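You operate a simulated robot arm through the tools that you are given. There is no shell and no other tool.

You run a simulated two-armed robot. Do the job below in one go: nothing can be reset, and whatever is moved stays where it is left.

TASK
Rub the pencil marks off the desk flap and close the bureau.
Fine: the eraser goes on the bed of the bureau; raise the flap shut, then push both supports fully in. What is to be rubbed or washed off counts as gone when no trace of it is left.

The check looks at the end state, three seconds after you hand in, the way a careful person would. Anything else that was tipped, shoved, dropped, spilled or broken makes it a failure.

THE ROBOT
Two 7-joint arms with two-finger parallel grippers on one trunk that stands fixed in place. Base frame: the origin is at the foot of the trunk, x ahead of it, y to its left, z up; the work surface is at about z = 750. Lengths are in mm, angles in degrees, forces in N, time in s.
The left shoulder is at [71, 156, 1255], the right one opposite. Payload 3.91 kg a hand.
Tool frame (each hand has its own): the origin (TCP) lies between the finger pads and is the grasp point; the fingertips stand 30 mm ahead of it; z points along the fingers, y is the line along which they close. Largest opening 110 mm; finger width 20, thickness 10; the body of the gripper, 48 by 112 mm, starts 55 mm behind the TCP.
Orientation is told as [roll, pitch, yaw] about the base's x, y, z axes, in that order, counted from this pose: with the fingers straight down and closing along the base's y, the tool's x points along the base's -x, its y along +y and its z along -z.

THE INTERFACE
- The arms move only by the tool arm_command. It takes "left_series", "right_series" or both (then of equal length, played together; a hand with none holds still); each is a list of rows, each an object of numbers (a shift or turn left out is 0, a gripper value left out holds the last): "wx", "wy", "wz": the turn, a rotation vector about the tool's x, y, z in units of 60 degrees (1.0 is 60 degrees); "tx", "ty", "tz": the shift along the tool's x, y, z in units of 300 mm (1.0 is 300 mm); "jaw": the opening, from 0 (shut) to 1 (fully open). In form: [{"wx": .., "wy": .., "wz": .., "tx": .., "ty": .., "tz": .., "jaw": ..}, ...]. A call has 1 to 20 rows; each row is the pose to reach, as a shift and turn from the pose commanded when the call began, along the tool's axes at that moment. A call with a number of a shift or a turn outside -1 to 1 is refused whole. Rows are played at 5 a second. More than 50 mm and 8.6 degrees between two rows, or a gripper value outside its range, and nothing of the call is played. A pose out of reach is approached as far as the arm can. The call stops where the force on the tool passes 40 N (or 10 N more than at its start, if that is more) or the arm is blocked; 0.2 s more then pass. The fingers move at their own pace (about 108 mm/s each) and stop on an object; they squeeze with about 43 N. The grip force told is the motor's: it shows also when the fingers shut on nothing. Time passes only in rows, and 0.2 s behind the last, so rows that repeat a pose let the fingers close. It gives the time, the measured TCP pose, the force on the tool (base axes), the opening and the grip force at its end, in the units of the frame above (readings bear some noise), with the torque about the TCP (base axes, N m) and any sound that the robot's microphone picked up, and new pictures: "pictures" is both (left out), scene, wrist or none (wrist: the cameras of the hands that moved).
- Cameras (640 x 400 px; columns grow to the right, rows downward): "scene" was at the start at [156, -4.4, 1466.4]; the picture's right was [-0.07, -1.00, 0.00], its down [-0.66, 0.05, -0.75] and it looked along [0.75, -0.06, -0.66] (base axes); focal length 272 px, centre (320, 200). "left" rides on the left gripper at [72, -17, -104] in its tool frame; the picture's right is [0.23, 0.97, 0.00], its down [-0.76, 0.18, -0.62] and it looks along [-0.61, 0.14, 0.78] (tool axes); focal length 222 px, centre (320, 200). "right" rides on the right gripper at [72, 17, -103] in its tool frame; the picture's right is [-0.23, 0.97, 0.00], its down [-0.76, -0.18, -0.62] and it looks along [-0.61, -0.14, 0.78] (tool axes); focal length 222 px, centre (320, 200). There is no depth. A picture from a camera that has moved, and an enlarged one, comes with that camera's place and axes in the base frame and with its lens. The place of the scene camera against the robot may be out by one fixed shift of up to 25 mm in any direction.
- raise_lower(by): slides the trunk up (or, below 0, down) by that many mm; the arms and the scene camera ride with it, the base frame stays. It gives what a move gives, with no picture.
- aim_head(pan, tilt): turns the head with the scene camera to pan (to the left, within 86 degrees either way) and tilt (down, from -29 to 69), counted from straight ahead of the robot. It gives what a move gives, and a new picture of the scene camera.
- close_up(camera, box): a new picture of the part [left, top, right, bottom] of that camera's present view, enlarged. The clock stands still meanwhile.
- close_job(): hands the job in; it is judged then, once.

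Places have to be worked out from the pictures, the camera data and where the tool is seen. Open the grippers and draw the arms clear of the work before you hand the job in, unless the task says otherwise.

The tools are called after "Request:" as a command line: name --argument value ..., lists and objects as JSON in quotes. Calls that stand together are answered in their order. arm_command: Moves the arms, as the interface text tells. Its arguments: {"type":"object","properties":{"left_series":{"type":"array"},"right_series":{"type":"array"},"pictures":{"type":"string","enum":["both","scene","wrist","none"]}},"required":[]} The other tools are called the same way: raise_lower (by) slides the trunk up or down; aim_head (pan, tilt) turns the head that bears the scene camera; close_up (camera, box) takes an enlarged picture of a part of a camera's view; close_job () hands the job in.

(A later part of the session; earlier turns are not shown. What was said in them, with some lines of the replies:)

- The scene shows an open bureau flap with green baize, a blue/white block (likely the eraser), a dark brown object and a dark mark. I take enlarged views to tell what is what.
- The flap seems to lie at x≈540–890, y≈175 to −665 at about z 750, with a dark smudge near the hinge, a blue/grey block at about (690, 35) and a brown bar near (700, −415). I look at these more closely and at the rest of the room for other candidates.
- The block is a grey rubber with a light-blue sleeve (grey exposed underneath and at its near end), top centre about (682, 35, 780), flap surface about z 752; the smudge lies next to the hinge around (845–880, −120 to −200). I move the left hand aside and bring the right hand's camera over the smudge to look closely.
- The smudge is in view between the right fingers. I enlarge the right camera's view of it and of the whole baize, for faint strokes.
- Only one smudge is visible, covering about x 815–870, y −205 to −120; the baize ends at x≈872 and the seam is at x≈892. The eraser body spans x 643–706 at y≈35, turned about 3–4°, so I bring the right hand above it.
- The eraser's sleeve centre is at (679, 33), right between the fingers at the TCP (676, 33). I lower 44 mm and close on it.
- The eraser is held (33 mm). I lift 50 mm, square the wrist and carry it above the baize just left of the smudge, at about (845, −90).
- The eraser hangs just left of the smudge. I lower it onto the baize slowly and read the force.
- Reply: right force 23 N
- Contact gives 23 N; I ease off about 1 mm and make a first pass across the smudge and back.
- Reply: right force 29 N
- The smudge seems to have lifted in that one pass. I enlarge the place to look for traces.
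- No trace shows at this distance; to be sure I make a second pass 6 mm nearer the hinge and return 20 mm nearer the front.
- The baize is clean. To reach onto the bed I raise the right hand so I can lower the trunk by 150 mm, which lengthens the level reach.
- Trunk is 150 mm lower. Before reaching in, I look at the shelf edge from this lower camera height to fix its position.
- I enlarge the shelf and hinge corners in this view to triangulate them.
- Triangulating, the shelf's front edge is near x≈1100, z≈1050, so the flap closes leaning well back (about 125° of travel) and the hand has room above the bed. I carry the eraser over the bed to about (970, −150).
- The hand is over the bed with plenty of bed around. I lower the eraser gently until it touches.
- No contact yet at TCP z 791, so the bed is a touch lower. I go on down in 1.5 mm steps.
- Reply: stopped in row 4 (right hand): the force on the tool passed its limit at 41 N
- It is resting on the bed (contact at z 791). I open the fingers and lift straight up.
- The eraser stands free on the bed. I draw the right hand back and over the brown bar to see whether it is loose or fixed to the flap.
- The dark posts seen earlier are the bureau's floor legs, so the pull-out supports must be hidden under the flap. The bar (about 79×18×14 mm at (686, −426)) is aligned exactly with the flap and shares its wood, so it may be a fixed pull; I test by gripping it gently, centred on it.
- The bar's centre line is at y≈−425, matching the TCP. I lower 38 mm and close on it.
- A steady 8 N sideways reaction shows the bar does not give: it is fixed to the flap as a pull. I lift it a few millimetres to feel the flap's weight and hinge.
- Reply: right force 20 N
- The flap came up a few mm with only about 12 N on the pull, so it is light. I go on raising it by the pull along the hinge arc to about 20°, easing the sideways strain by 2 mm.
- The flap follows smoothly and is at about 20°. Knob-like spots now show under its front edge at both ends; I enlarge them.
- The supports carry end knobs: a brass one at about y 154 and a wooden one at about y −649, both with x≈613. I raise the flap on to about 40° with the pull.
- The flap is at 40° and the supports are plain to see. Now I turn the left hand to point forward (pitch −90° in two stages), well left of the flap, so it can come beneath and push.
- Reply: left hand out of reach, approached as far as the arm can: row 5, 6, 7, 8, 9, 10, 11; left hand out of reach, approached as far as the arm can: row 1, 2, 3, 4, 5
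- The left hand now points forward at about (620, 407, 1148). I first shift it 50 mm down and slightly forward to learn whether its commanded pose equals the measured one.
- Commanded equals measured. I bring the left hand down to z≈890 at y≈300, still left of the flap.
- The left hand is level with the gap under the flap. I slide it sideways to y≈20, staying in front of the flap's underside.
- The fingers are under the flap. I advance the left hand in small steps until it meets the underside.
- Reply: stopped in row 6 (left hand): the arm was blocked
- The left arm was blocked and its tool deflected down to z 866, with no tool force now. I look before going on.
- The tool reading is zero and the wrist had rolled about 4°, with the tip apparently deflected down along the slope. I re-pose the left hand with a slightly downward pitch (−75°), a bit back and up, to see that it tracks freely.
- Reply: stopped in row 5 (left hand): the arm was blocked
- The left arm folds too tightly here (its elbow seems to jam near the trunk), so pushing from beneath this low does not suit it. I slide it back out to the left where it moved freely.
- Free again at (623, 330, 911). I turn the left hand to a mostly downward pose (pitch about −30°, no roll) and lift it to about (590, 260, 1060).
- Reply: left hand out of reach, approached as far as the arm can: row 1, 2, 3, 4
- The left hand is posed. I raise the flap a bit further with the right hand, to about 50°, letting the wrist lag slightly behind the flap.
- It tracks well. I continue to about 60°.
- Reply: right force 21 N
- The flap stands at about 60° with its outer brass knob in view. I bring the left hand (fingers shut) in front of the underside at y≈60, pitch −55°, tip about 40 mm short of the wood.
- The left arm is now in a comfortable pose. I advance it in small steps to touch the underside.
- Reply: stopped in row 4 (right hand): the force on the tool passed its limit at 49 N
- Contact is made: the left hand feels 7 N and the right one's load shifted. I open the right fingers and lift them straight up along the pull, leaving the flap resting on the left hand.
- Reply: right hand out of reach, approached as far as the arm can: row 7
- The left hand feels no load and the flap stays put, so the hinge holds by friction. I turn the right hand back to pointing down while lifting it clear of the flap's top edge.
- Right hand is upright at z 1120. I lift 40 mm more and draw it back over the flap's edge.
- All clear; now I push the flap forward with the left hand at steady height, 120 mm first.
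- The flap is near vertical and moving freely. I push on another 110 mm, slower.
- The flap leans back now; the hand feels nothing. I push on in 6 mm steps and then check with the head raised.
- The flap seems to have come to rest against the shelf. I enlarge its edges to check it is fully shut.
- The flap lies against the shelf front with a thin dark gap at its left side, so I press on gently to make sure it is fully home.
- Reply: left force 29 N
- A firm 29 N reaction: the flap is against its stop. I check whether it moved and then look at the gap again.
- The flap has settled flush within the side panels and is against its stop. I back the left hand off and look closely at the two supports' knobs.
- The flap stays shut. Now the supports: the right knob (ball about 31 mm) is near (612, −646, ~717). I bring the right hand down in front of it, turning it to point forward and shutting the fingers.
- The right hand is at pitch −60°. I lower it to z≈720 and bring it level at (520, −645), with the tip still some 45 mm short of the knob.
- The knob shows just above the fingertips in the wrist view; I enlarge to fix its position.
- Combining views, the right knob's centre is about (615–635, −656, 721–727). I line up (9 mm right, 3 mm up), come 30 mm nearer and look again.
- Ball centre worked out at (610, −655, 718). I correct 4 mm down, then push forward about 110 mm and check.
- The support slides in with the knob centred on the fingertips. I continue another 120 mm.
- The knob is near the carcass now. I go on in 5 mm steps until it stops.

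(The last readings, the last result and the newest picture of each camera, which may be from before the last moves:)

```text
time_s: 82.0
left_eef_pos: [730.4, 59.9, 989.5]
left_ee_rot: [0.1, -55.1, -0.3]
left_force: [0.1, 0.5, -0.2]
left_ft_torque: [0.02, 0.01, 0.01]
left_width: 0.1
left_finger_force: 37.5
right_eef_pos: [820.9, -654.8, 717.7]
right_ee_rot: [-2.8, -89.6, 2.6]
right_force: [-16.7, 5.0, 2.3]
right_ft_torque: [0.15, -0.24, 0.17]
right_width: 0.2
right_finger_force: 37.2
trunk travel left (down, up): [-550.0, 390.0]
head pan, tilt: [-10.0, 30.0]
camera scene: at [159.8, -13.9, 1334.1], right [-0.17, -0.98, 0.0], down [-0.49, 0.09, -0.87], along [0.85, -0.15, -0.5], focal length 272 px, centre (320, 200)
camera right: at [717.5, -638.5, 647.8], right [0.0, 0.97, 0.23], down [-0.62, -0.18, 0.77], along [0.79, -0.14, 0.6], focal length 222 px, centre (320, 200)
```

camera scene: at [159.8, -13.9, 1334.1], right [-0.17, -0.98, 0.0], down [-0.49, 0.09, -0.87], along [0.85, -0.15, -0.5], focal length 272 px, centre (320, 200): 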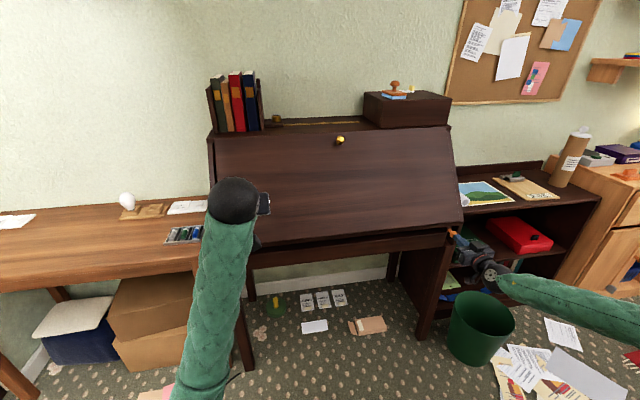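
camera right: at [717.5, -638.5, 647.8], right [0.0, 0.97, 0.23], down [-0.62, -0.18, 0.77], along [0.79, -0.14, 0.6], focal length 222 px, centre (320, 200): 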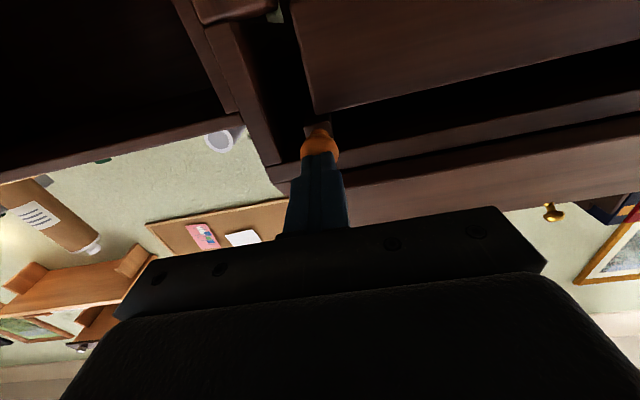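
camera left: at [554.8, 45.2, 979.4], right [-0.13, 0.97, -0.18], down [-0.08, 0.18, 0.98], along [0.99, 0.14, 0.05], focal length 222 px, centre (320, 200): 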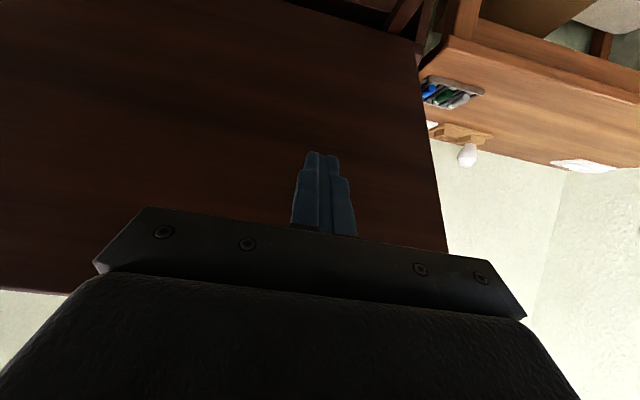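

A 17 N reaction has built up at x 821, about where the support's end would be flush. I press 3 mm more to be sure it is at its stop.

Request:
arm_command --right_series '[{"tz": 0.003}, {"tz": 0.006}, {"tz": 0.009}]' --pictures "none"

Request:
close_up --camera "right" --box '[240, 40, 400, 200]'

Request:
close_up --camera "scene" --box '[420, 200, 520, 290]'

```text
time_s: 82.7
left_eef_pos: [727.9, 60.4, 990.4]
left_ee_rot: [0.1, -55.2, -0.1]
left_force: [-0.5, 0.0, 0.3]
left_ft_torque: [-0.01, -0.02, 0.01]
left_width: 0.0
left_finger_force: 37.6
right_eef_pos: [821.0, -655.4, 717.4]
right_ee_rot: [-13.7, -89.6, 13.7]
right_force: [-42.1, -1.5, 7.0]
right_ft_torque: [0.3, -0.62, 0.02]
right_width: 0.1
right_finger_force: 37.6
trunk travel left (down, up): [-550.0, 390.0]
head pan, tilt: [-10.0, 30.0]
stopped in row 3 (right hand): the force on the tool passed its limit at 51 N (the readings are from after the stop); the commanded pose is now the measured one
```

```text
2.50 times, centred on (320, 120) of right
camera zoom: at [717.6, -638.7, 647.8], right [0.0, 0.97, 0.23], down [-0.62, -0.18, 0.77], along [0.79, -0.14, 0.6], focal length 555 px, centre (320, 400)
```

zoom: 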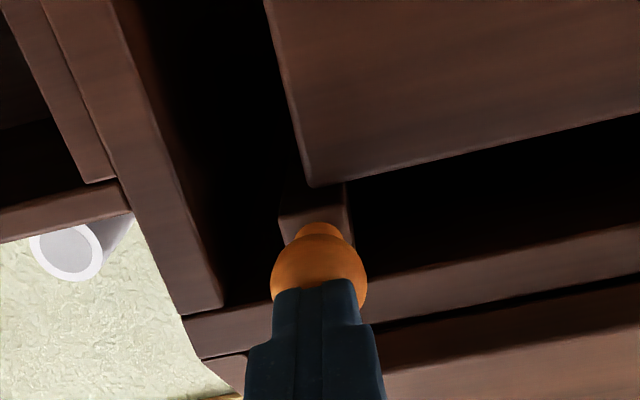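

```text
4.44 times, centred on (470, 245) of scene
camera zoom: at [157.7, -14.1, 1334.5], right [-0.18, -0.98, 0.0], down [-0.49, 0.09, -0.87], along [0.85, -0.15, -0.5], focal length 1208 px, centre (-347, 0)
```

zoom: 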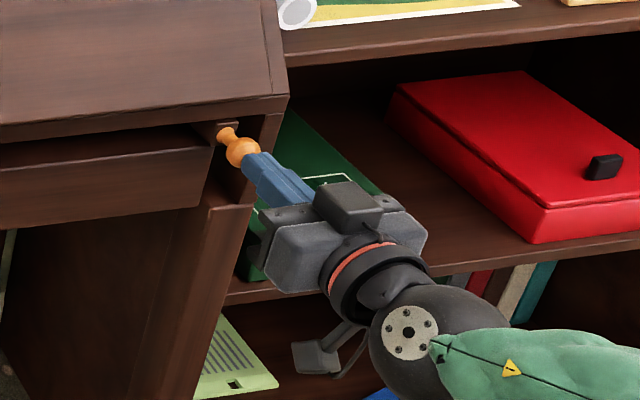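

The support stops hard at x 821 (>40 N), its end level with the bed front. I draw the right hand straight back.

Request:
arm_command --right_series '[{"tz": -0.05}, {"tz": -0.15}, {"tz": -0.28}, {"tz": -0.42}, {"tz": -0.56}, {"tz": -0.7}, {"tz": -0.84}, {"tz": -0.95}]'

Request:
close_up --camera "scene" --box '[420, 190, 560, 300]'

```text
time_s: 84.5
left_eef_pos: [728.8, 61.2, 988.6]
left_ee_rot: [0.2, -55.0, -0.2]
left_force: [-0.1, 0.1, 0.2]
left_ft_torque: [-0.02, 0.03, 0.0]
left_width: 0.0
left_finger_force: 38.3
right_eef_pos: [538.7, -653.5, 718.1]
right_ee_rot: [2.4, -89.4, -2.4]
right_force: [-1.2, 0.0, -0.3]
right_ft_torque: [0.02, -0.03, 0.0]
right_width: 0.0
right_finger_force: 37.9
trunk travel left (down, up): [-550.0, 390.0]
head pan, tilt: [-10.0, 30.0]
camera scene: at [160.9, -13.9, 1333.9], right [-0.17, -0.98, 0.0], down [-0.49, 0.09, -0.87], along [0.85, -0.15, -0.5], focal length 272 px, centre (320, 200)
camera right: at [434.4, -637.3, 647.8], right [0.0, 0.97, 0.23], down [-0.62, -0.18, 0.77], along [0.79, -0.14, 0.6], focal length 222 px, centre (320, 200)
```

scene: 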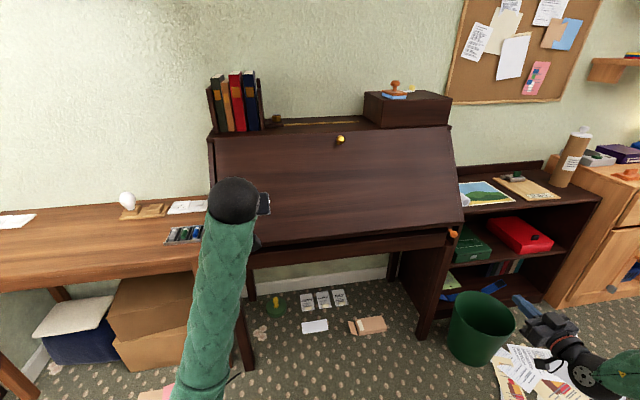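
right: 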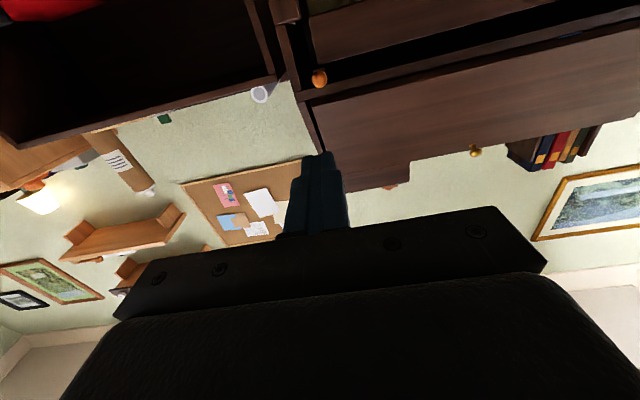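

```text
3.64 times, centred on (490, 245) of scene
camera zoom: at [160.9, -13.9, 1333.9], right [-0.17, -0.98, 0.0], down [-0.49, 0.09, -0.87], along [0.85, -0.15, -0.5], focal length 988 px, centre (-298, 36)
```

zoom: 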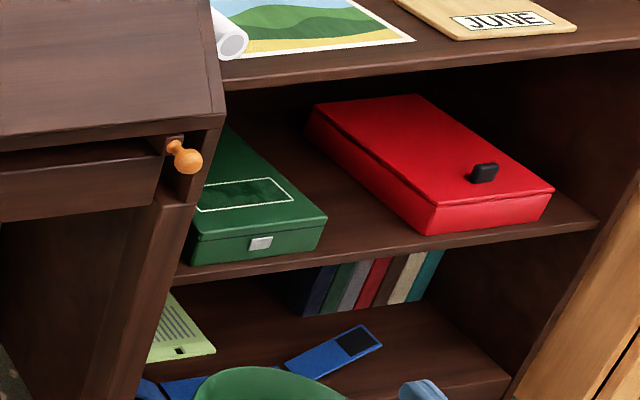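

The right support is home and stays. For the left one I first raise the trunk 150 mm so the left arm is less folded when it comes down to z≈718.

Request:
raise_lower --by 150

Request:
arm_command --left_series '[{"tx": 0.05, "ty": 0.04, "tz": -0.1, "wy": -0.03}, {"tx": 0.1, "ty": 0.08, "tz": -0.2, "wy": -0.06}, {"tx": 0.17, "ty": 0.13, "tz": -0.28, "wy": -0.09}, {"tx": 0.26, "ty": 0.18, "tz": -0.32, "wy": -0.13}, {"tx": 0.36, "ty": 0.23, "tz": -0.33, "wy": -0.17}, {"tx": 0.46, "ty": 0.28, "tz": -0.33, "wy": -0.21}, {"tx": 0.56, "ty": 0.33, "tz": -0.33, "wy": -0.25}, {"tx": 0.66, "ty": 0.33, "tz": -0.33, "wy": -0.29}]'

```text
time_s: 86.2
left_eef_pos: [729.8, 60.8, 1139.0]
left_ee_rot: [0.1, -55.1, -0.3]
left_force: [0.2, -0.2, -0.1]
left_ft_torque: [0.03, -0.03, 0.03]
left_width: 0.0
left_finger_force: 37.3
right_eef_pos: [538.9, -654.8, 866.3]
right_ee_rot: [-0.9, -89.6, 0.8]
right_force: [0.6, -0.6, -0.1]
right_ft_torque: [-0.02, 0.0, 0.02]
right_width: 0.1
right_finger_force: 37.9
trunk travel left (down, up): [-700.0, 240.0]
head pan, tilt: [-10.0, 30.0]
```

```text
time_s: 88.0
left_eef_pos: [581.4, 145.2, 1005.0]
left_ee_rot: [0.3, -72.6, -0.5]
left_force: [-0.2, -0.1, 1.1]
left_ft_torque: [0.01, 0.0, -0.01]
left_width: 0.0
left_finger_force: 37.9
left hand out of reach, approached as far as the arm can: row 4, 5, 6, 7, 8
right_eef_pos: [537.7, -653.7, 867.8]
right_ee_rot: [-3.2, -89.5, 3.1]
right_force: [0.3, 0.6, 0.3]
right_ft_torque: [0.04, 0.03, 0.01]
right_width: 0.0
right_finger_force: 37.9
trunk travel left (down, up): [-700.0, 240.0]
head pan, tilt: [-10.0, 30.0]
camera scene: at [159.6, -14.2, 1484.2], right [-0.17, -0.98, 0.0], down [-0.49, 0.09, -0.87], along [0.85, -0.15, -0.5], focal length 272 px, centre (320, 200)
camera left: at [461.3, 129.4, 965.5], right [-0.07, 0.97, -0.22], down [-0.37, 0.18, 0.91], along [0.93, 0.14, 0.35], focal length 222 px, centre (320, 200)
```

scene: 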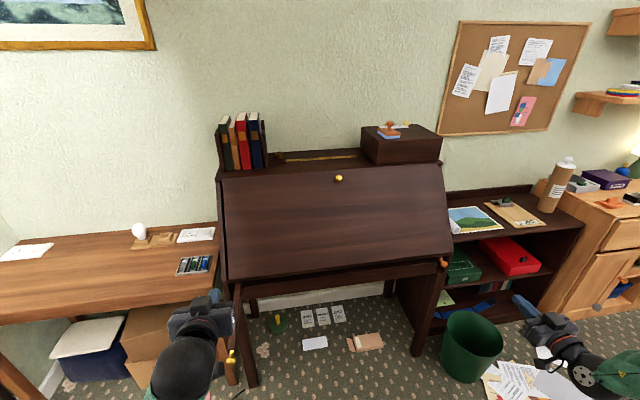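
left: 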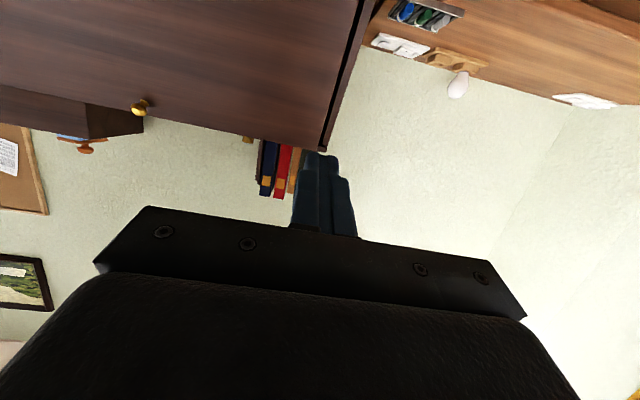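

The left hand is at (581, 145, 1005), pitch −73°. I lower it to about z 720 and level it, keeping the tip short of the knob.

Request:
arm_command --left_series '[{"tx": 0.12, "ty": 0.006, "tz": 0.015, "wy": -0.036}, {"tx": 0.239, "ty": 0.012, "tz": 0.03, "wy": -0.072}, {"tx": 0.359, "ty": 0.019, "tz": 0.046, "wy": -0.109}, {"tx": 0.479, "ty": 0.025, "tz": 0.061, "wy": -0.145}, {"tx": 0.598, "ty": 0.031, "tz": 0.076, "wy": -0.181}, {"tx": 0.718, "ty": 0.037, "tz": 0.09, "wy": -0.217}, {"tx": 0.838, "ty": 0.044, "tz": 0.106, "wy": -0.254}, {"tx": 0.957, "ty": 0.05, "tz": 0.122, "wy": -0.29}, {"tx": 0.957, "ty": 0.05, "tz": 0.122, "wy": -0.29}]'

```text
time_s: 90.2
left_eef_pos: [543.7, 181.4, 729.8]
left_ee_rot: [112.3, -86.3, -113.8]
left_force: [-0.2, -0.5, 1.1]
left_ft_torque: [0.02, 0.09, 0.02]
left_width: 0.0
left_finger_force: 37.9
right_eef_pos: [535.8, -655.0, 867.5]
right_ee_rot: [-2.5, -89.4, 2.1]
right_force: [-0.3, -1.9, -1.4]
right_ft_torque: [0.01, -0.04, 0.15]
right_width: 0.0
right_finger_force: 37.7
trunk travel left (down, up): [-700.0, 240.0]
head pan, tilt: [-10.0, 30.0]
stopped in row 9 (left hand): the arm was blocked; the commanded pose is now the measured one
camera scene: at [161.1, -14.0, 1484.7], right [-0.18, -0.98, 0.0], down [-0.49, 0.09, -0.87], along [0.85, -0.15, -0.5], focal length 272 px, centre (320, 200)
camera left: at [442.3, 171.0, 652.7], right [0.03, 0.99, -0.17], down [-0.64, 0.15, 0.76], along [0.77, 0.09, 0.63], focal length 222 px, centre (320, 200)
```

scene: 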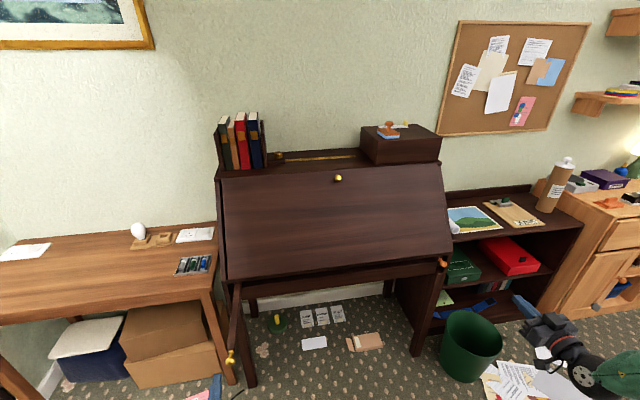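
left: 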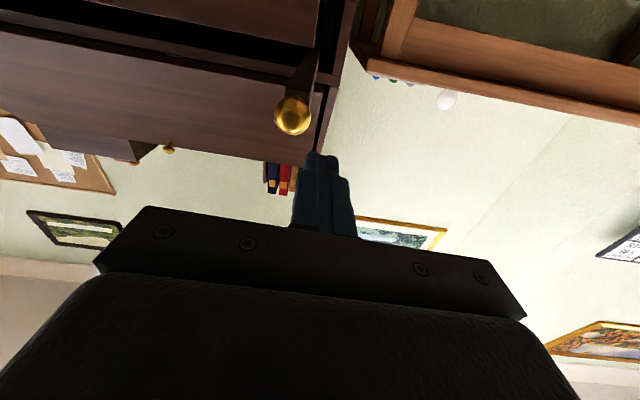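

The left hand got nearly there, but the arm reports being blocked again. I turn the head down to see what the elbow is doing.

Request:
aim_head --pan 25 --tilt 65

```text
time_s: 91.2
left_eef_pos: [543.5, 183.0, 721.6]
left_ee_rot: [109.3, -87.4, -110.5]
left_force: [-0.1, 0.3, -0.2]
left_ft_torque: [-0.01, -0.04, 0.04]
left_width: 0.2
left_finger_force: 38.1
right_eef_pos: [540.7, -648.3, 870.6]
right_ee_rot: [-34.4, -89.1, 34.5]
right_force: [-0.7, 0.1, 0.1]
right_ft_torque: [-0.01, 0.0, 0.01]
right_width: 0.2
right_finger_force: 38.0
trunk travel left (down, up): [-700.0, 240.0]
head pan, tilt: [25.0, 65.0]
camera scene: at [132.2, 38.8, 1435.2], right [0.42, -0.91, 0.01], down [-0.82, -0.39, -0.42], along [0.38, 0.17, -0.91], focal length 272 px, centre (320, 200)
```

scene: 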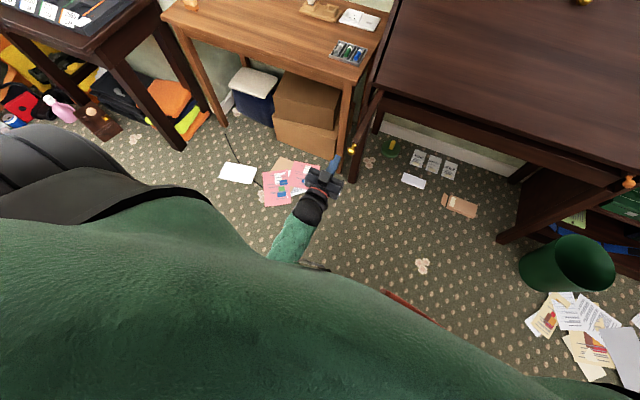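

The left elbow is tucked against the torso. I move the hand outward to y≈300, where this pose was free before, and will then angle it inward to reach the knob.

Request:
arm_command --left_series '[{"ty": 0.1}, {"ty": 0.2}, {"ty": 0.3}, {"ty": 0.4}, {"ty": 0.5}, {"ty": 0.5}]' --pictures "scene"

```text
time_s: 92.6
left_eef_pos: [544.2, 323.1, 730.5]
left_ee_rot: [111.5, -87.3, -112.5]
left_force: [-0.3, 0.2, -0.1]
left_ft_torque: [-0.03, 0.02, 0.0]
left_width: 0.2
left_finger_force: 37.6
right_eef_pos: [539.1, -654.9, 867.0]
right_ee_rot: [-0.3, -89.6, 0.2]
right_force: [0.8, -0.1, 0.3]
right_ft_torque: [0.01, -0.02, -0.02]
right_width: 0.1
right_finger_force: 37.1
trunk travel left (down, up): [-700.0, 240.0]
head pan, tilt: [25.0, 65.0]
camera scene: at [127.0, 26.8, 1436.3], right [0.42, -0.91, 0.0], down [-0.82, -0.38, -0.42], along [0.38, 0.18, -0.91], focal length 272 px, centre (320, 200)
```

scene: 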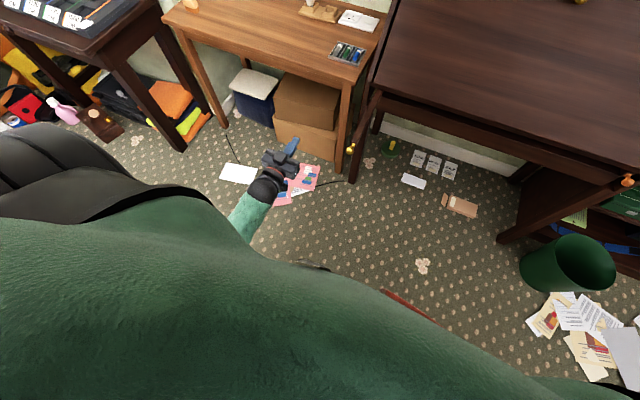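

Free again (the body reading returned to normal). Keeping the wrist out near y≈305, I yaw the left hand 40° to the right so that its tip comes in line just in front of the knob.

Request:
arm_command --left_series '[{"tx": 0.003, "ty": -0.08, "wx": 0.111}, {"tx": 0.006, "ty": -0.16, "wx": 0.222}, {"tx": 0.01, "ty": -0.24, "wx": 0.333}, {"tx": 0.013, "ty": -0.32, "wx": 0.445}, {"tx": 0.016, "ty": -0.4, "wx": 0.556}, {"tx": 0.019, "ty": -0.481, "wx": 0.667}, {"tx": 0.019, "ty": -0.481, "wx": 0.667}]'

```text
time_s: 94.2
left_eef_pos: [540.6, 179.0, 720.0]
left_ee_rot: [72.4, -87.4, -113.4]
left_force: [0.3, 1.0, -0.2]
left_ft_torque: [0.01, -0.01, 0.04]
left_width: 0.1
left_finger_force: 38.1
right_eef_pos: [537.3, -653.8, 867.9]
right_ee_rot: [-1.1, -89.4, 1.1]
right_force: [-0.4, 0.3, 0.4]
right_ft_torque: [-0.01, -0.01, 0.02]
right_width: 0.2
right_finger_force: 37.6
trunk travel left (down, up): [-700.0, 240.0]
head pan, tilt: [25.0, 65.0]
camera scene: at [126.0, 27.1, 1436.4], right [0.42, -0.91, 0.0], down [-0.82, -0.38, -0.42], along [0.38, 0.18, -0.91], focal length 272 px, centre (320, 200)
camera left: at [452.4, 238.6, 647.4], right [0.64, 0.74, -0.18], down [-0.37, 0.51, 0.78], along [0.67, -0.43, 0.6], focal length 222 px, centre (320, 200)
```

scene: 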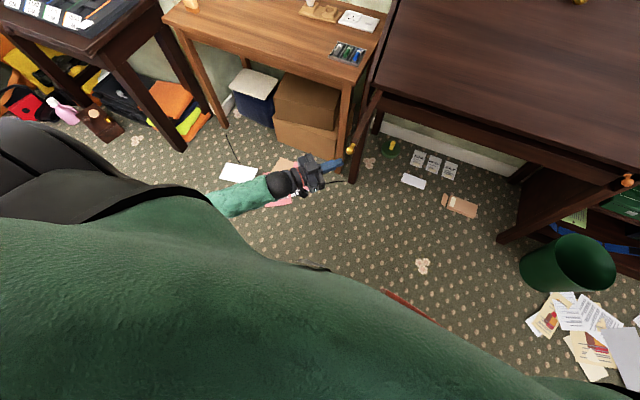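
left: 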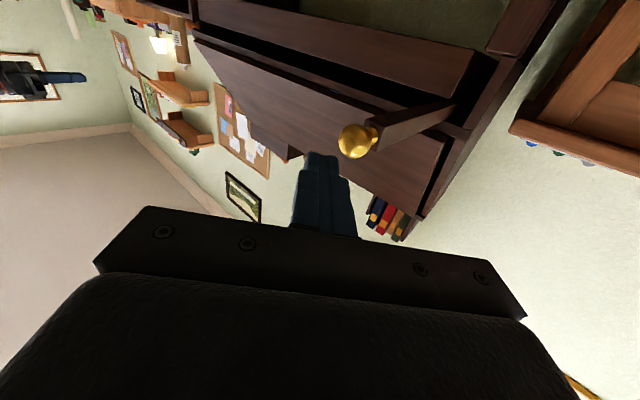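

The left hand is in front of the brass knob without being blocked. I enlarge the view to place the knob against the fingertips.

Request:
close_up --camera "left" --box '[270, 90, 430, 200]'

Request:
close_up --camera "scene" --box '[290, 120, 390, 210]'

```text
3.64 times, centred on (350, 145) of left
camera zoom: at [452.4, 238.6, 647.4], right [0.64, 0.74, -0.18], down [-0.37, 0.51, 0.78], along [0.67, -0.43, 0.6], focal length 808 px, centre (211, 400)
```

zoom: 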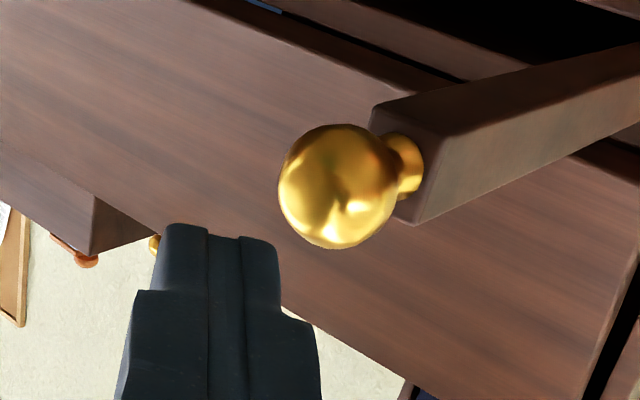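

```text
4.44 times, centred on (340, 165) of scene
camera zoom: at [126.0, 27.1, 1436.4], right [0.42, -0.91, 0.0], down [-0.82, -0.38, -0.42], along [0.38, 0.18, -0.91], focal length 1208 px, centre (231, 356)
```

zoom: 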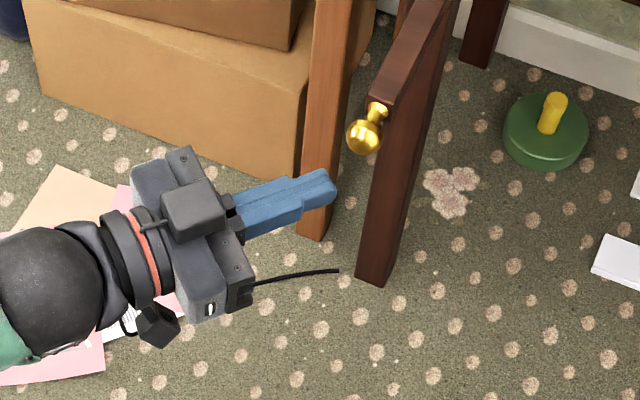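

The knob's centre is about (611, 157, 716); the tip's leading corner should meet it centrally, so I shift 10 mm to the right and 3 mm down, then push forward about 95 mm (roughly 70 of them with the knob).

Request:
arm_command --left_series '[{"tx": 0.0086, "ty": -0.0256, "tz": 0.022}, {"tx": 0.0093, "ty": 0.0006, "tz": 0.0522}, {"tx": 0.01, "ty": 0.0268, "tz": 0.0824}, {"tx": 0.0108, "ty": 0.053, "tz": 0.1126}, {"tx": 0.0115, "ty": 0.0792, "tz": 0.1428}, {"tx": 0.0122, "ty": 0.1054, "tz": 0.173}, {"tx": 0.0129, "ty": 0.1316, "tz": 0.2032}, {"tx": 0.0136, "ty": 0.1578, "tz": 0.2334}, {"tx": 0.0144, "ty": 0.184, "tz": 0.2636}]'

Request:
close_up --camera "left" --box '[270, 90, 430, 200]'

```text
time_s: 96.2
left_eef_pos: [636.6, 170.5, 717.3]
left_ee_rot: [71.5, -87.4, -112.5]
left_force: [0.0, -0.3, 0.6]
left_ft_torque: [-0.02, 0.0, 0.0]
left_width: 0.0
left_finger_force: 38.0
right_eef_pos: [537.4, -653.3, 866.3]
right_ee_rot: [-2.2, -89.6, 2.1]
right_force: [0.1, 0.1, -0.6]
right_ft_torque: [0.0, -0.02, 0.01]
right_width: 0.0
right_finger_force: 37.9
trunk travel left (down, up): [-700.0, 240.0]
head pan, tilt: [25.0, 65.0]
camera scene: at [127.3, 27.4, 1436.2], right [0.42, -0.91, 0.0], down [-0.82, -0.38, -0.42], along [0.38, 0.18, -0.91], focal length 272 px, centre (320, 200)
camera left: at [549.2, 228.3, 644.9], right [0.64, 0.74, -0.19], down [-0.37, 0.51, 0.78], along [0.67, -0.43, 0.6], focal length 222 px, centre (320, 200)
```

scene: 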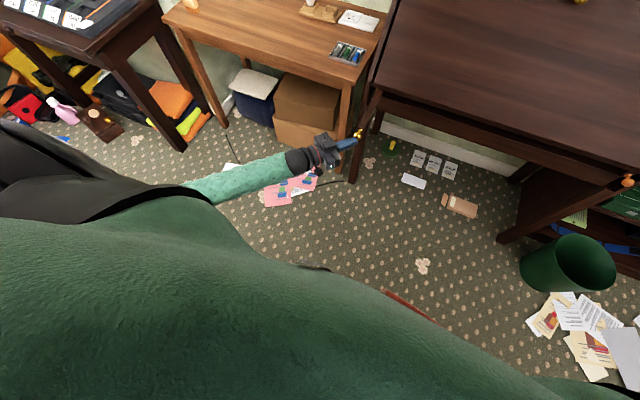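
left: 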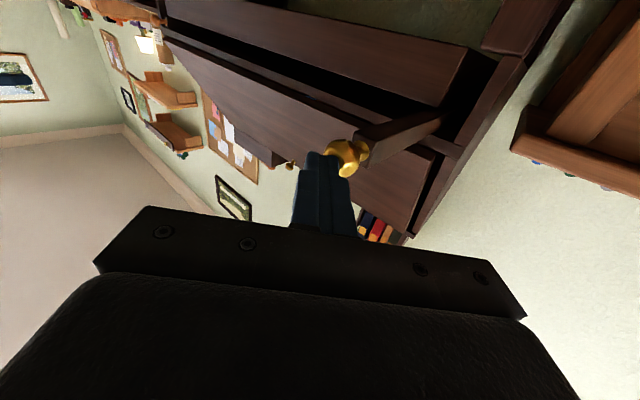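

```text
3.64 times, centred on (350, 145) of left
camera zoom: at [549.2, 228.3, 644.9], right [0.64, 0.74, -0.19], down [-0.37, 0.51, 0.78], along [0.67, -0.43, 0.6], focal length 808 px, centre (211, 400)
```

zoom: 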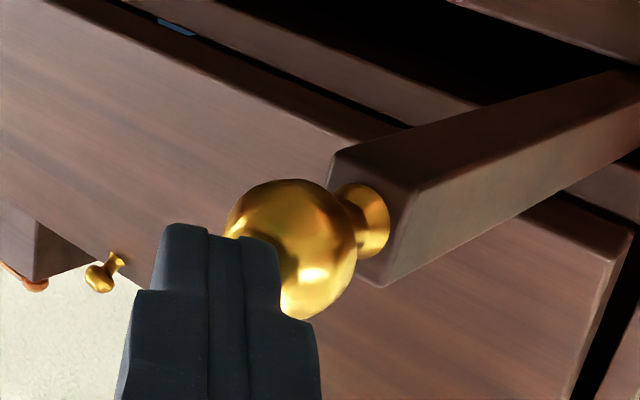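

The support is moving in with the knob seated on the tip's corner. I push on another 144 mm in the same pose.

Request:
arm_command --left_series '[{"tx": 0.0007, "ty": 0.0262, "tz": 0.0302}, {"tx": 0.0014, "ty": 0.0524, "tz": 0.0604}, {"tx": 0.0022, "ty": 0.0786, "tz": 0.0906}, {"tx": 0.0029, "ty": 0.1048, "tz": 0.1208}, {"tx": 0.0036, "ty": 0.131, "tz": 0.151}, {"tx": 0.0043, "ty": 0.1572, "tz": 0.1812}, {"tx": 0.005, "ty": 0.1834, "tz": 0.2114}, {"tx": 0.0058, "ty": 0.2096, "tz": 0.2416}, {"tx": 0.0065, "ty": 0.2358, "tz": 0.2718}, {"tx": 0.0072, "ty": 0.262, "tz": 0.302}, {"tx": 0.0079, "ty": 0.2882, "tz": 0.3322}, {"tx": 0.0086, "ty": 0.3144, "tz": 0.3624}]'

Request:
close_up --camera "left" --box '[270, 90, 430, 200]'

```text
time_s: 98.8
left_eef_pos: [781.6, 169.0, 718.2]
left_ee_rot: [71.7, -87.5, -112.6]
left_force: [-0.4, -0.1, -0.4]
left_ft_torque: [-0.03, 0.0, -0.01]
left_width: 0.0
left_finger_force: 37.8
right_eef_pos: [539.5, -652.9, 865.7]
right_ee_rot: [-1.5, -89.3, 1.4]
right_force: [0.3, -0.4, 0.2]
right_ft_torque: [0.01, -0.02, 0.01]
right_width: 0.1
right_finger_force: 38.0
trunk travel left (down, up): [-700.0, 240.0]
head pan, tilt: [25.0, 65.0]
camera scene: at [127.3, 27.2, 1436.2], right [0.42, -0.91, 0.0], down [-0.82, -0.38, -0.42], along [0.38, 0.18, -0.91], focal length 272 px, centre (320, 200)
camera left: at [693.7, 229.0, 644.9], right [0.64, 0.74, -0.19], down [-0.37, 0.51, 0.78], along [0.67, -0.43, 0.6], focal length 222 px, centre (320, 200)
```

scene: 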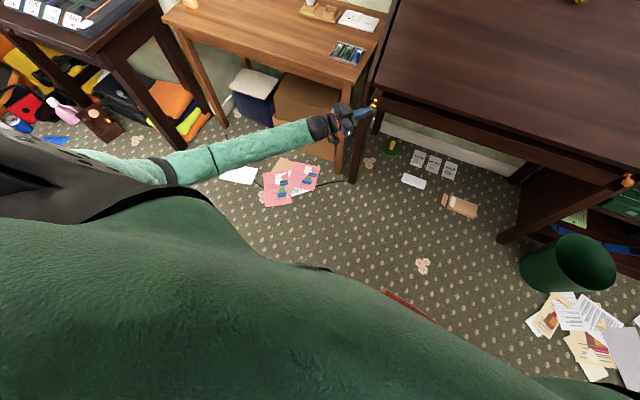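
left: 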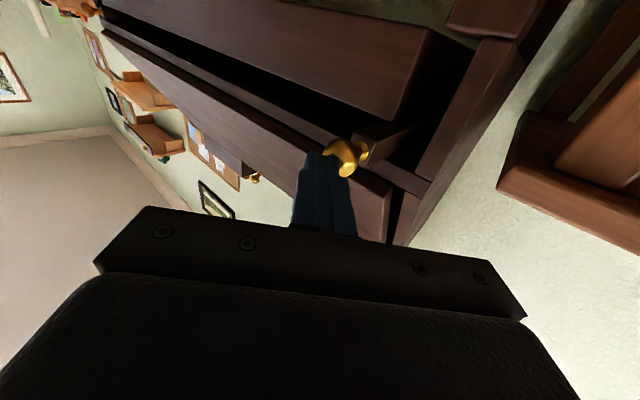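

```text
3.64 times, centred on (350, 145) of left
camera zoom: at [693.7, 229.0, 644.9], right [0.64, 0.74, -0.19], down [-0.37, 0.51, 0.78], along [0.67, -0.43, 0.6], focal length 808 px, centre (211, 400)
```

zoom: 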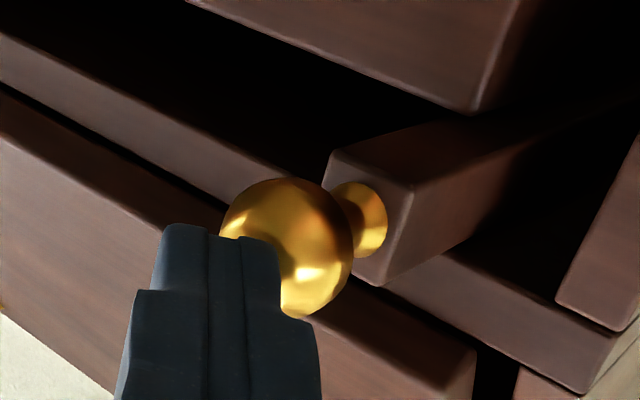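

About 40 mm remain. I continue in smaller steps until the stop.

Request:
arm_command --left_series '[{"tx": 0.0004, "ty": 0.0131, "tz": 0.0151}, {"tx": 0.0007, "ty": 0.0262, "tz": 0.0302}, {"tx": 0.0011, "ty": 0.0393, "tz": 0.0453}, {"tx": 0.0014, "ty": 0.0524, "tz": 0.0604}, {"tx": 0.0018, "ty": 0.0655, "tz": 0.0755}, {"tx": 0.002, "ty": 0.072, "tz": 0.083}, {"tx": 0.0022, "ty": 0.0786, "tz": 0.0906}, {"tx": 0.0024, "ty": 0.0852, "tz": 0.0982}, {"tx": 0.0026, "ty": 0.0917, "tz": 0.1057}]'

Request:
close_up --camera "left" --box '[270, 90, 430, 200]'

```text
time_s: 100.8
left_eef_pos: [822.2, 170.4, 717.0]
left_ee_rot: [71.8, -87.4, -112.9]
left_force: [-5.1, -1.2, -0.8]
left_ft_torque: [0.0, 0.08, -0.11]
left_width: 0.0
left_finger_force: 37.7
right_eef_pos: [538.8, -653.7, 866.7]
right_ee_rot: [-2.2, -89.4, 2.1]
right_force: [-1.2, 0.6, 0.0]
right_ft_torque: [-0.02, 0.03, 0.0]
right_width: 0.0
right_finger_force: 37.9
trunk travel left (down, up): [-700.0, 240.0]
head pan, tilt: [25.0, 65.0]
camera scene: at [126.6, 27.3, 1436.3], right [0.42, -0.91, 0.0], down [-0.82, -0.38, -0.42], along [0.38, 0.18, -0.91], focal length 272 px, centre (320, 200)
camera left: at [734.5, 228.4, 644.8], right [0.64, 0.74, -0.19], down [-0.37, 0.51, 0.78], along [0.67, -0.43, 0.6], focal length 222 px, centre (320, 200)
```

scene: 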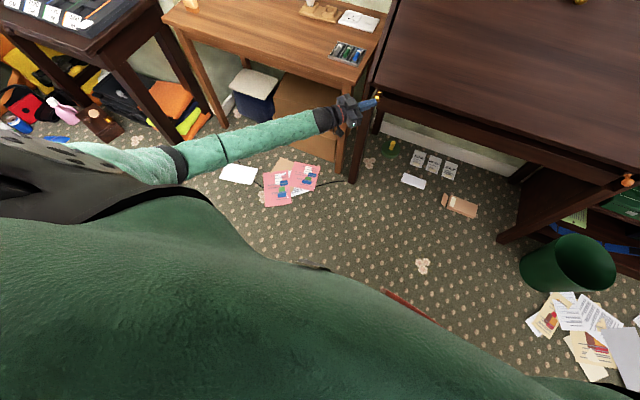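
left: 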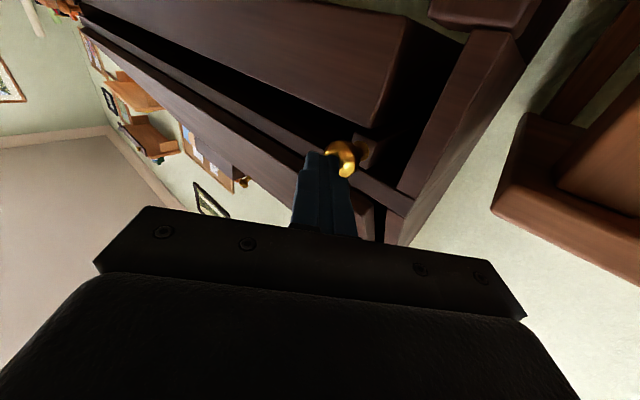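

```text
3.64 times, centred on (350, 145) of left
camera zoom: at [734.5, 228.4, 644.8], right [0.64, 0.74, -0.19], down [-0.37, 0.51, 0.78], along [0.67, -0.43, 0.6], focal length 808 px, centre (211, 400)
```

zoom: 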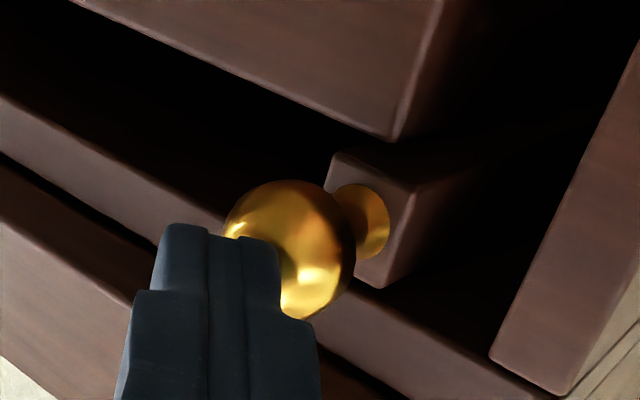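

Only 5 N so far at x 822, just about where the right one stopped. I press a few more millimetres, 1.2 mm a step, to reach the hard stop.

Request:
arm_command --left_series '[{"ty": 0.0026, "tz": 0.003}, {"ty": 0.0052, "tz": 0.006}, {"ty": 0.0079, "tz": 0.009}, {"ty": 0.0105, "tz": 0.012}, {"ty": 0.0131, "tz": 0.0151}]' --pictures "none"

```text
time_s: 101.6
left_eef_pos: [823.1, 170.4, 716.1]
left_ee_rot: [73.1, -87.5, -114.3]
left_force: [-24.5, 7.2, 10.3]
left_ft_torque: [-0.09, -0.09, -0.09]
left_width: 0.2
left_finger_force: 37.6
right_eef_pos: [538.1, -653.2, 867.8]
right_ee_rot: [-0.9, -89.6, 0.9]
right_force: [0.1, 0.3, -0.3]
right_ft_torque: [-0.03, 0.04, -0.01]
right_width: 0.1
right_finger_force: 37.7
trunk travel left (down, up): [-700.0, 240.0]
head pan, tilt: [25.0, 65.0]
stopped in row 3 (left hand): the force on the tool passed its limit at 43 N (the readings are from after the stop); the commanded pose is now the measured one
```

Hard stop reached at x 823 (43 N), matching the right side. I draw the left hand straight back from the knob.

Request:
arm_command --left_series '[{"tx": -0.002, "ty": -0.044, "tz": -0.05}, {"tx": -0.004, "ty": -0.12, "tz": -0.138}, {"tx": -0.007, "ty": -0.22, "tz": -0.253}, {"tx": -0.01, "ty": -0.32, "tz": -0.368}, {"tx": -0.012, "ty": -0.42, "tz": -0.483}, {"tx": -0.012, "ty": -0.42, "tz": -0.483}]' --pictures "none"

Request:
aim_head --pan -8 --tilt 38

```text
time_s: 103.0
left_eef_pos: [634.1, 168.8, 714.7]
left_ee_rot: [68.9, -87.4, -110.0]
left_force: [-0.7, 0.2, -0.8]
left_ft_torque: [-0.04, 0.0, -0.02]
left_width: 0.0
left_finger_force: 38.0
right_eef_pos: [539.0, -653.7, 866.4]
right_ee_rot: [-1.8, -89.3, 1.6]
right_force: [0.2, 0.2, -0.4]
right_ft_torque: [0.0, 0.03, -0.02]
right_width: 0.1
right_finger_force: 38.3
trunk travel left (down, up): [-700.0, 240.0]
head pan, tilt: [25.0, 65.0]
```

```text
time_s: 104.0
left_eef_pos: [633.1, 169.3, 715.2]
left_ee_rot: [69.5, -87.5, -110.8]
left_force: [0.8, -0.7, -0.5]
left_ft_torque: [-0.02, -0.01, -0.01]
left_width: 0.0
left_finger_force: 37.8
right_eef_pos: [538.1, -655.4, 866.9]
right_ee_rot: [-2.2, -89.5, 2.1]
right_force: [0.2, -0.5, 0.2]
right_ft_torque: [0.03, 0.02, 0.01]
right_width: 0.1
right_finger_force: 38.1
trunk travel left (down, up): [-700.0, 240.0]
head pan, tilt: [-8.0, 38.0]
camera scene: at [157.4, -10.2, 1471.5], right [-0.14, -0.99, 0.0], down [-0.61, 0.09, -0.79], along [0.78, -0.11, -0.62], focal length 272 px, centre (320, 200)
```

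scene: 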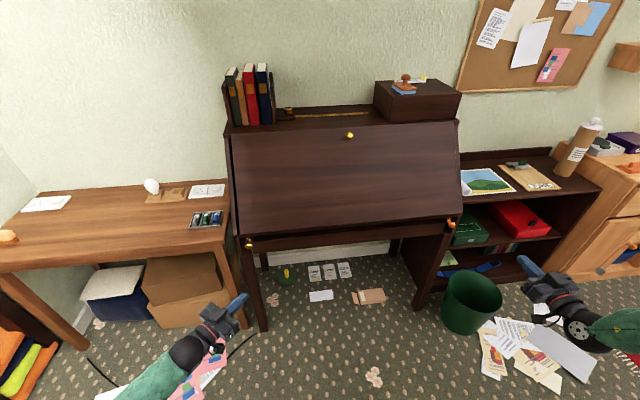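

Both supports are in and the flap is shut. I enlarge the knobs and flap edges to check everything.

Request:
close_up --camera "scene" --box '[215, 210, 315, 300]'

Request:
close_up --camera "scene" --box '[410, 190, 510, 280]'

Request:
close_up --camera "scene" --box '[215, 60, 345, 150]'

Request:
close_up --camera "scene" --box '[345, 60, 475, 150]'

```text
4.44 times, centred on (265, 255) of scene
camera zoom: at [157.4, -10.2, 1471.5], right [-0.14, -0.99, 0.0], down [-0.61, 0.09, -0.79], along [0.78, -0.11, -0.62], focal length 1208 px, centre (564, -44)
```

zoom: 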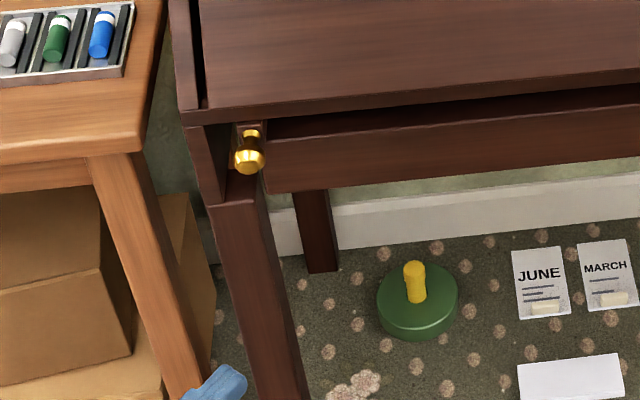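

```text
4.44 times, centred on (460, 235) of scene
camera zoom: at [157.4, -10.2, 1471.5], right [-0.14, -0.99, 0.0], down [-0.61, 0.09, -0.79], along [0.78, -0.11, -0.62], focal length 1208 px, centre (-302, 44)
```

zoom: 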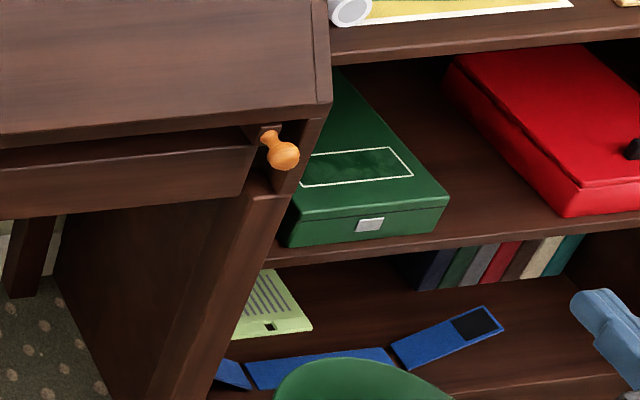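

```text
4.44 times, centred on (280, 105) of scene
camera zoom: at [157.4, -10.2, 1471.5], right [-0.14, -0.99, 0.0], down [-0.61, 0.09, -0.79], along [0.78, -0.11, -0.62], focal length 1208 px, centre (498, 622)
```

zoom: 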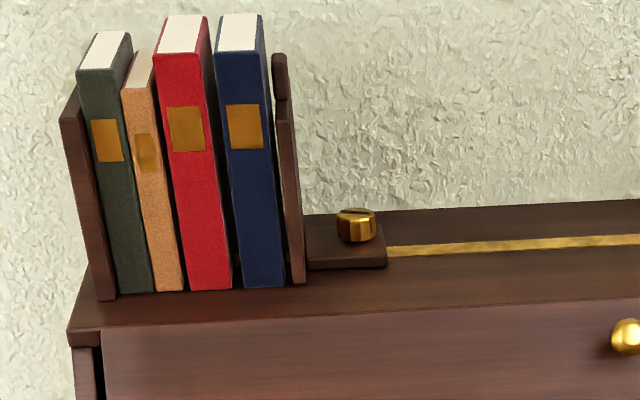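

```text
4.44 times, centred on (410, 105) of scene
camera zoom: at [157.4, -10.2, 1471.5], right [-0.14, -0.99, 0.0], down [-0.61, 0.09, -0.79], along [0.78, -0.11, -0.62], focal length 1208 px, centre (-80, 622)
```

zoom: 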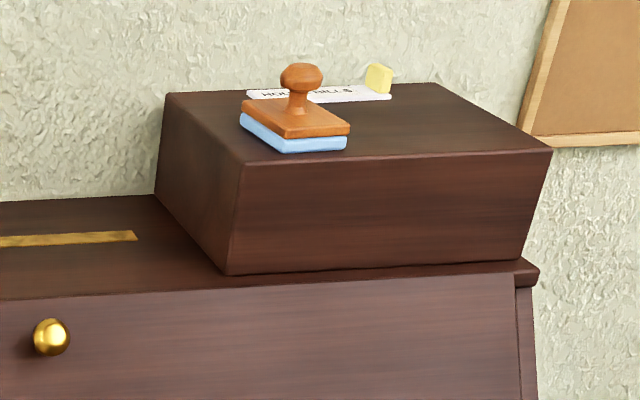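

Everything looks right: flap flush, both knobs in, shelf items untouched. I withdraw both hands up and away and open the grippers.

Request:
arm_command --left_series '[{"tx": -0.1, "ty": 0.055, "tz": -0.045}, {"tx": -0.2, "ty": 0.11, "tz": -0.09}, {"tx": -0.31, "ty": 0.165, "tz": -0.136}, {"tx": -0.42, "ty": 0.22, "tz": -0.18}, {"tx": -0.53, "ty": 0.275, "tz": -0.226}, {"tx": -0.65, "ty": 0.33, "tz": -0.272, "jaw": 1.0}, {"tx": -0.65, "ty": 0.33, "tz": -0.272, "jaw": 1.0}, {"tx": -0.65, "ty": 0.33, "tz": -0.272, "jaw": 1.0}]' --right_series '[{"tx": -0.08}, {"tx": -0.16}, {"tx": -0.24}, {"tx": -0.32}, {"tx": -0.4}, {"tx": -0.48, "jaw": 1.0}, {"tx": -0.48, "jaw": 1.0}, {"tx": -0.48, "jaw": 1.0}]'

```text
time_s: 105.8
left_eef_pos: [632.9, 290.3, 915.0]
left_ee_rot: [70.2, -87.5, -111.3]
left_force: [0.0, 1.0, -0.1]
left_ft_torque: [-0.02, -0.02, 0.02]
left_width: 110.0
left_finger_force: 0.1
right_eef_pos: [538.3, -655.4, 1010.3]
right_ee_rot: [-3.5, -89.6, 3.5]
right_force: [0.0, -0.3, -0.2]
right_ft_torque: [0.01, 0.01, 0.01]
right_width: 109.9
right_finger_force: 0.1
trunk travel left (down, up): [-700.0, 240.0]
head pan, tilt: [-8.0, 38.0]
camera scene: at [156.8, -9.9, 1471.7], right [-0.14, -0.99, 0.0], down [-0.61, 0.09, -0.79], along [0.78, -0.11, -0.62], focal length 272 px, centre (320, 200)
camera right: at [435.5, -637.3, 941.7], right [0.0, 0.97, 0.23], down [-0.62, -0.18, 0.77], along [0.79, -0.14, 0.6], focal length 222 px, centre (320, 200)
camera left: at [545.4, 349.6, 843.4], right [0.64, 0.74, -0.19], down [-0.36, 0.51, 0.78], along [0.67, -0.43, 0.6], focal length 222 px, centre (320, 200)
```

scene: 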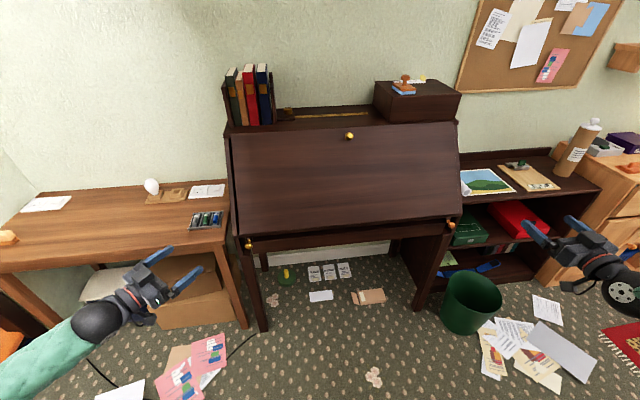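
right: 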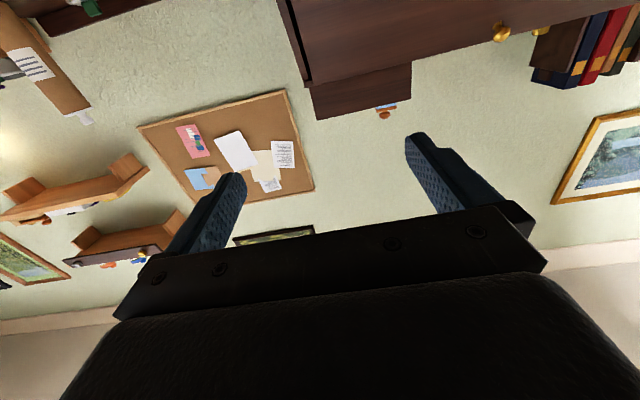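
left: 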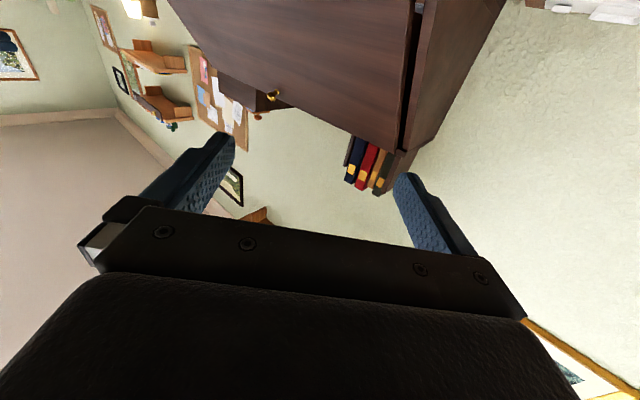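

Both hands are clear and open. A last look at the flap's side from the left wrist camera, to check that it is truly flush.

Request:
close_up --camera "left" --box '[360, 0, 500, 160]'

Request:
close_up --camera "scene" --box '[215, 110, 315, 260]'

Request:
close_up --camera "right" --box '[270, 0, 480, 130]'

```text
2.50 times, centred on (430, 80) of left
camera zoom: at [545.4, 349.6, 843.4], right [0.64, 0.74, -0.19], down [-0.36, 0.51, 0.78], along [0.67, -0.43, 0.6], focal length 555 px, centre (45, 500)
```

zoom: 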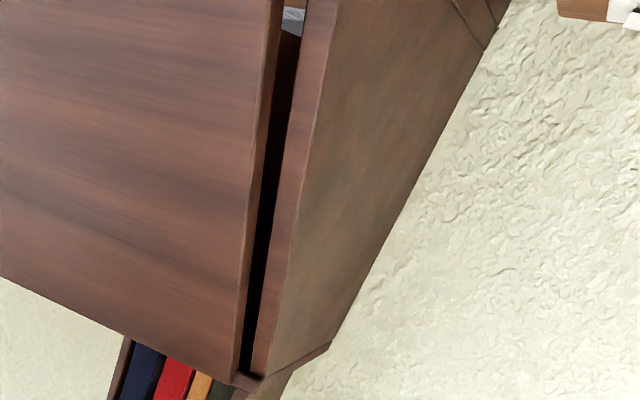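

```text
2.67 times, centred on (265, 185) of scene
camera zoom: at [156.8, -9.9, 1471.7], right [-0.14, -0.99, 0.0], down [-0.61, 0.09, -0.79], along [0.78, -0.11, -0.62], focal length 724 px, centre (467, 240)
```

zoom: 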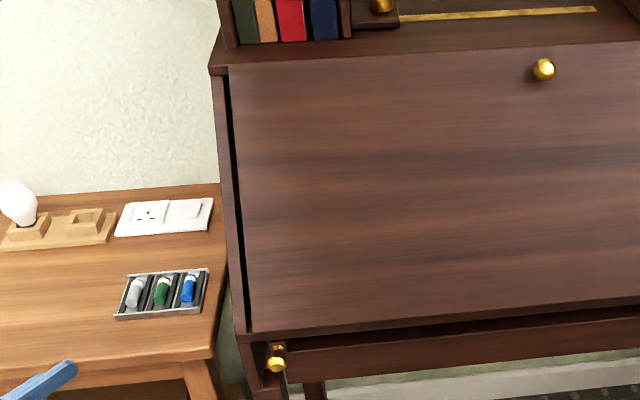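

```text
3.05 times, centred on (375, 65) of right
camera zoom: at [435.5, -637.3, 941.7], right [0.0, 0.97, 0.23], down [-0.62, -0.18, 0.77], along [0.79, -0.14, 0.6], focal length 677 px, centre (152, 611)
```

zoom: 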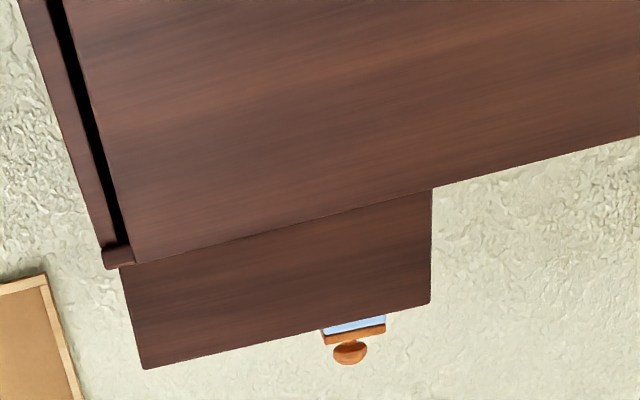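

The flap lies parallel to the side edges from top to hinge and rests at its stop. Both supports are home, the eraser is on the bed inside, the baize was clean before closing, and both hands are open and clear. I hand the job in.

Request:
close_job

```text
The job is handed in.
```

I rubbed the pencil mark off the flap, put the eraser on the bed of the bureau, shut the flap and pushed both supports in. The job is handed in; no result has come back yet.

- **Pencil mark:** there was one smudge, beside the hinge. It showed no trace in the close-ups after two rubbing passes, taken before the flap was closed.
- **Eraser:** it stands on the bed, well back from where the closed flap sits. I could not see it again after closing.
- **Flap:** I raised it by the wooden pull on its inside, then pushed it from outside until it stopped hard. In the last pictures it lies parallel to the side panels from top to hinge.
- **Supports:** I pushed each one in by its knob until it stopped hard. Both ended within about 2 mm of the same depth.

While reaching for the flap and later the left support, the left arm jammed against the robot's own body three times. I backed it off each time, and the pictures show nothing else moved. Both grippers are open and clear of the bureau.
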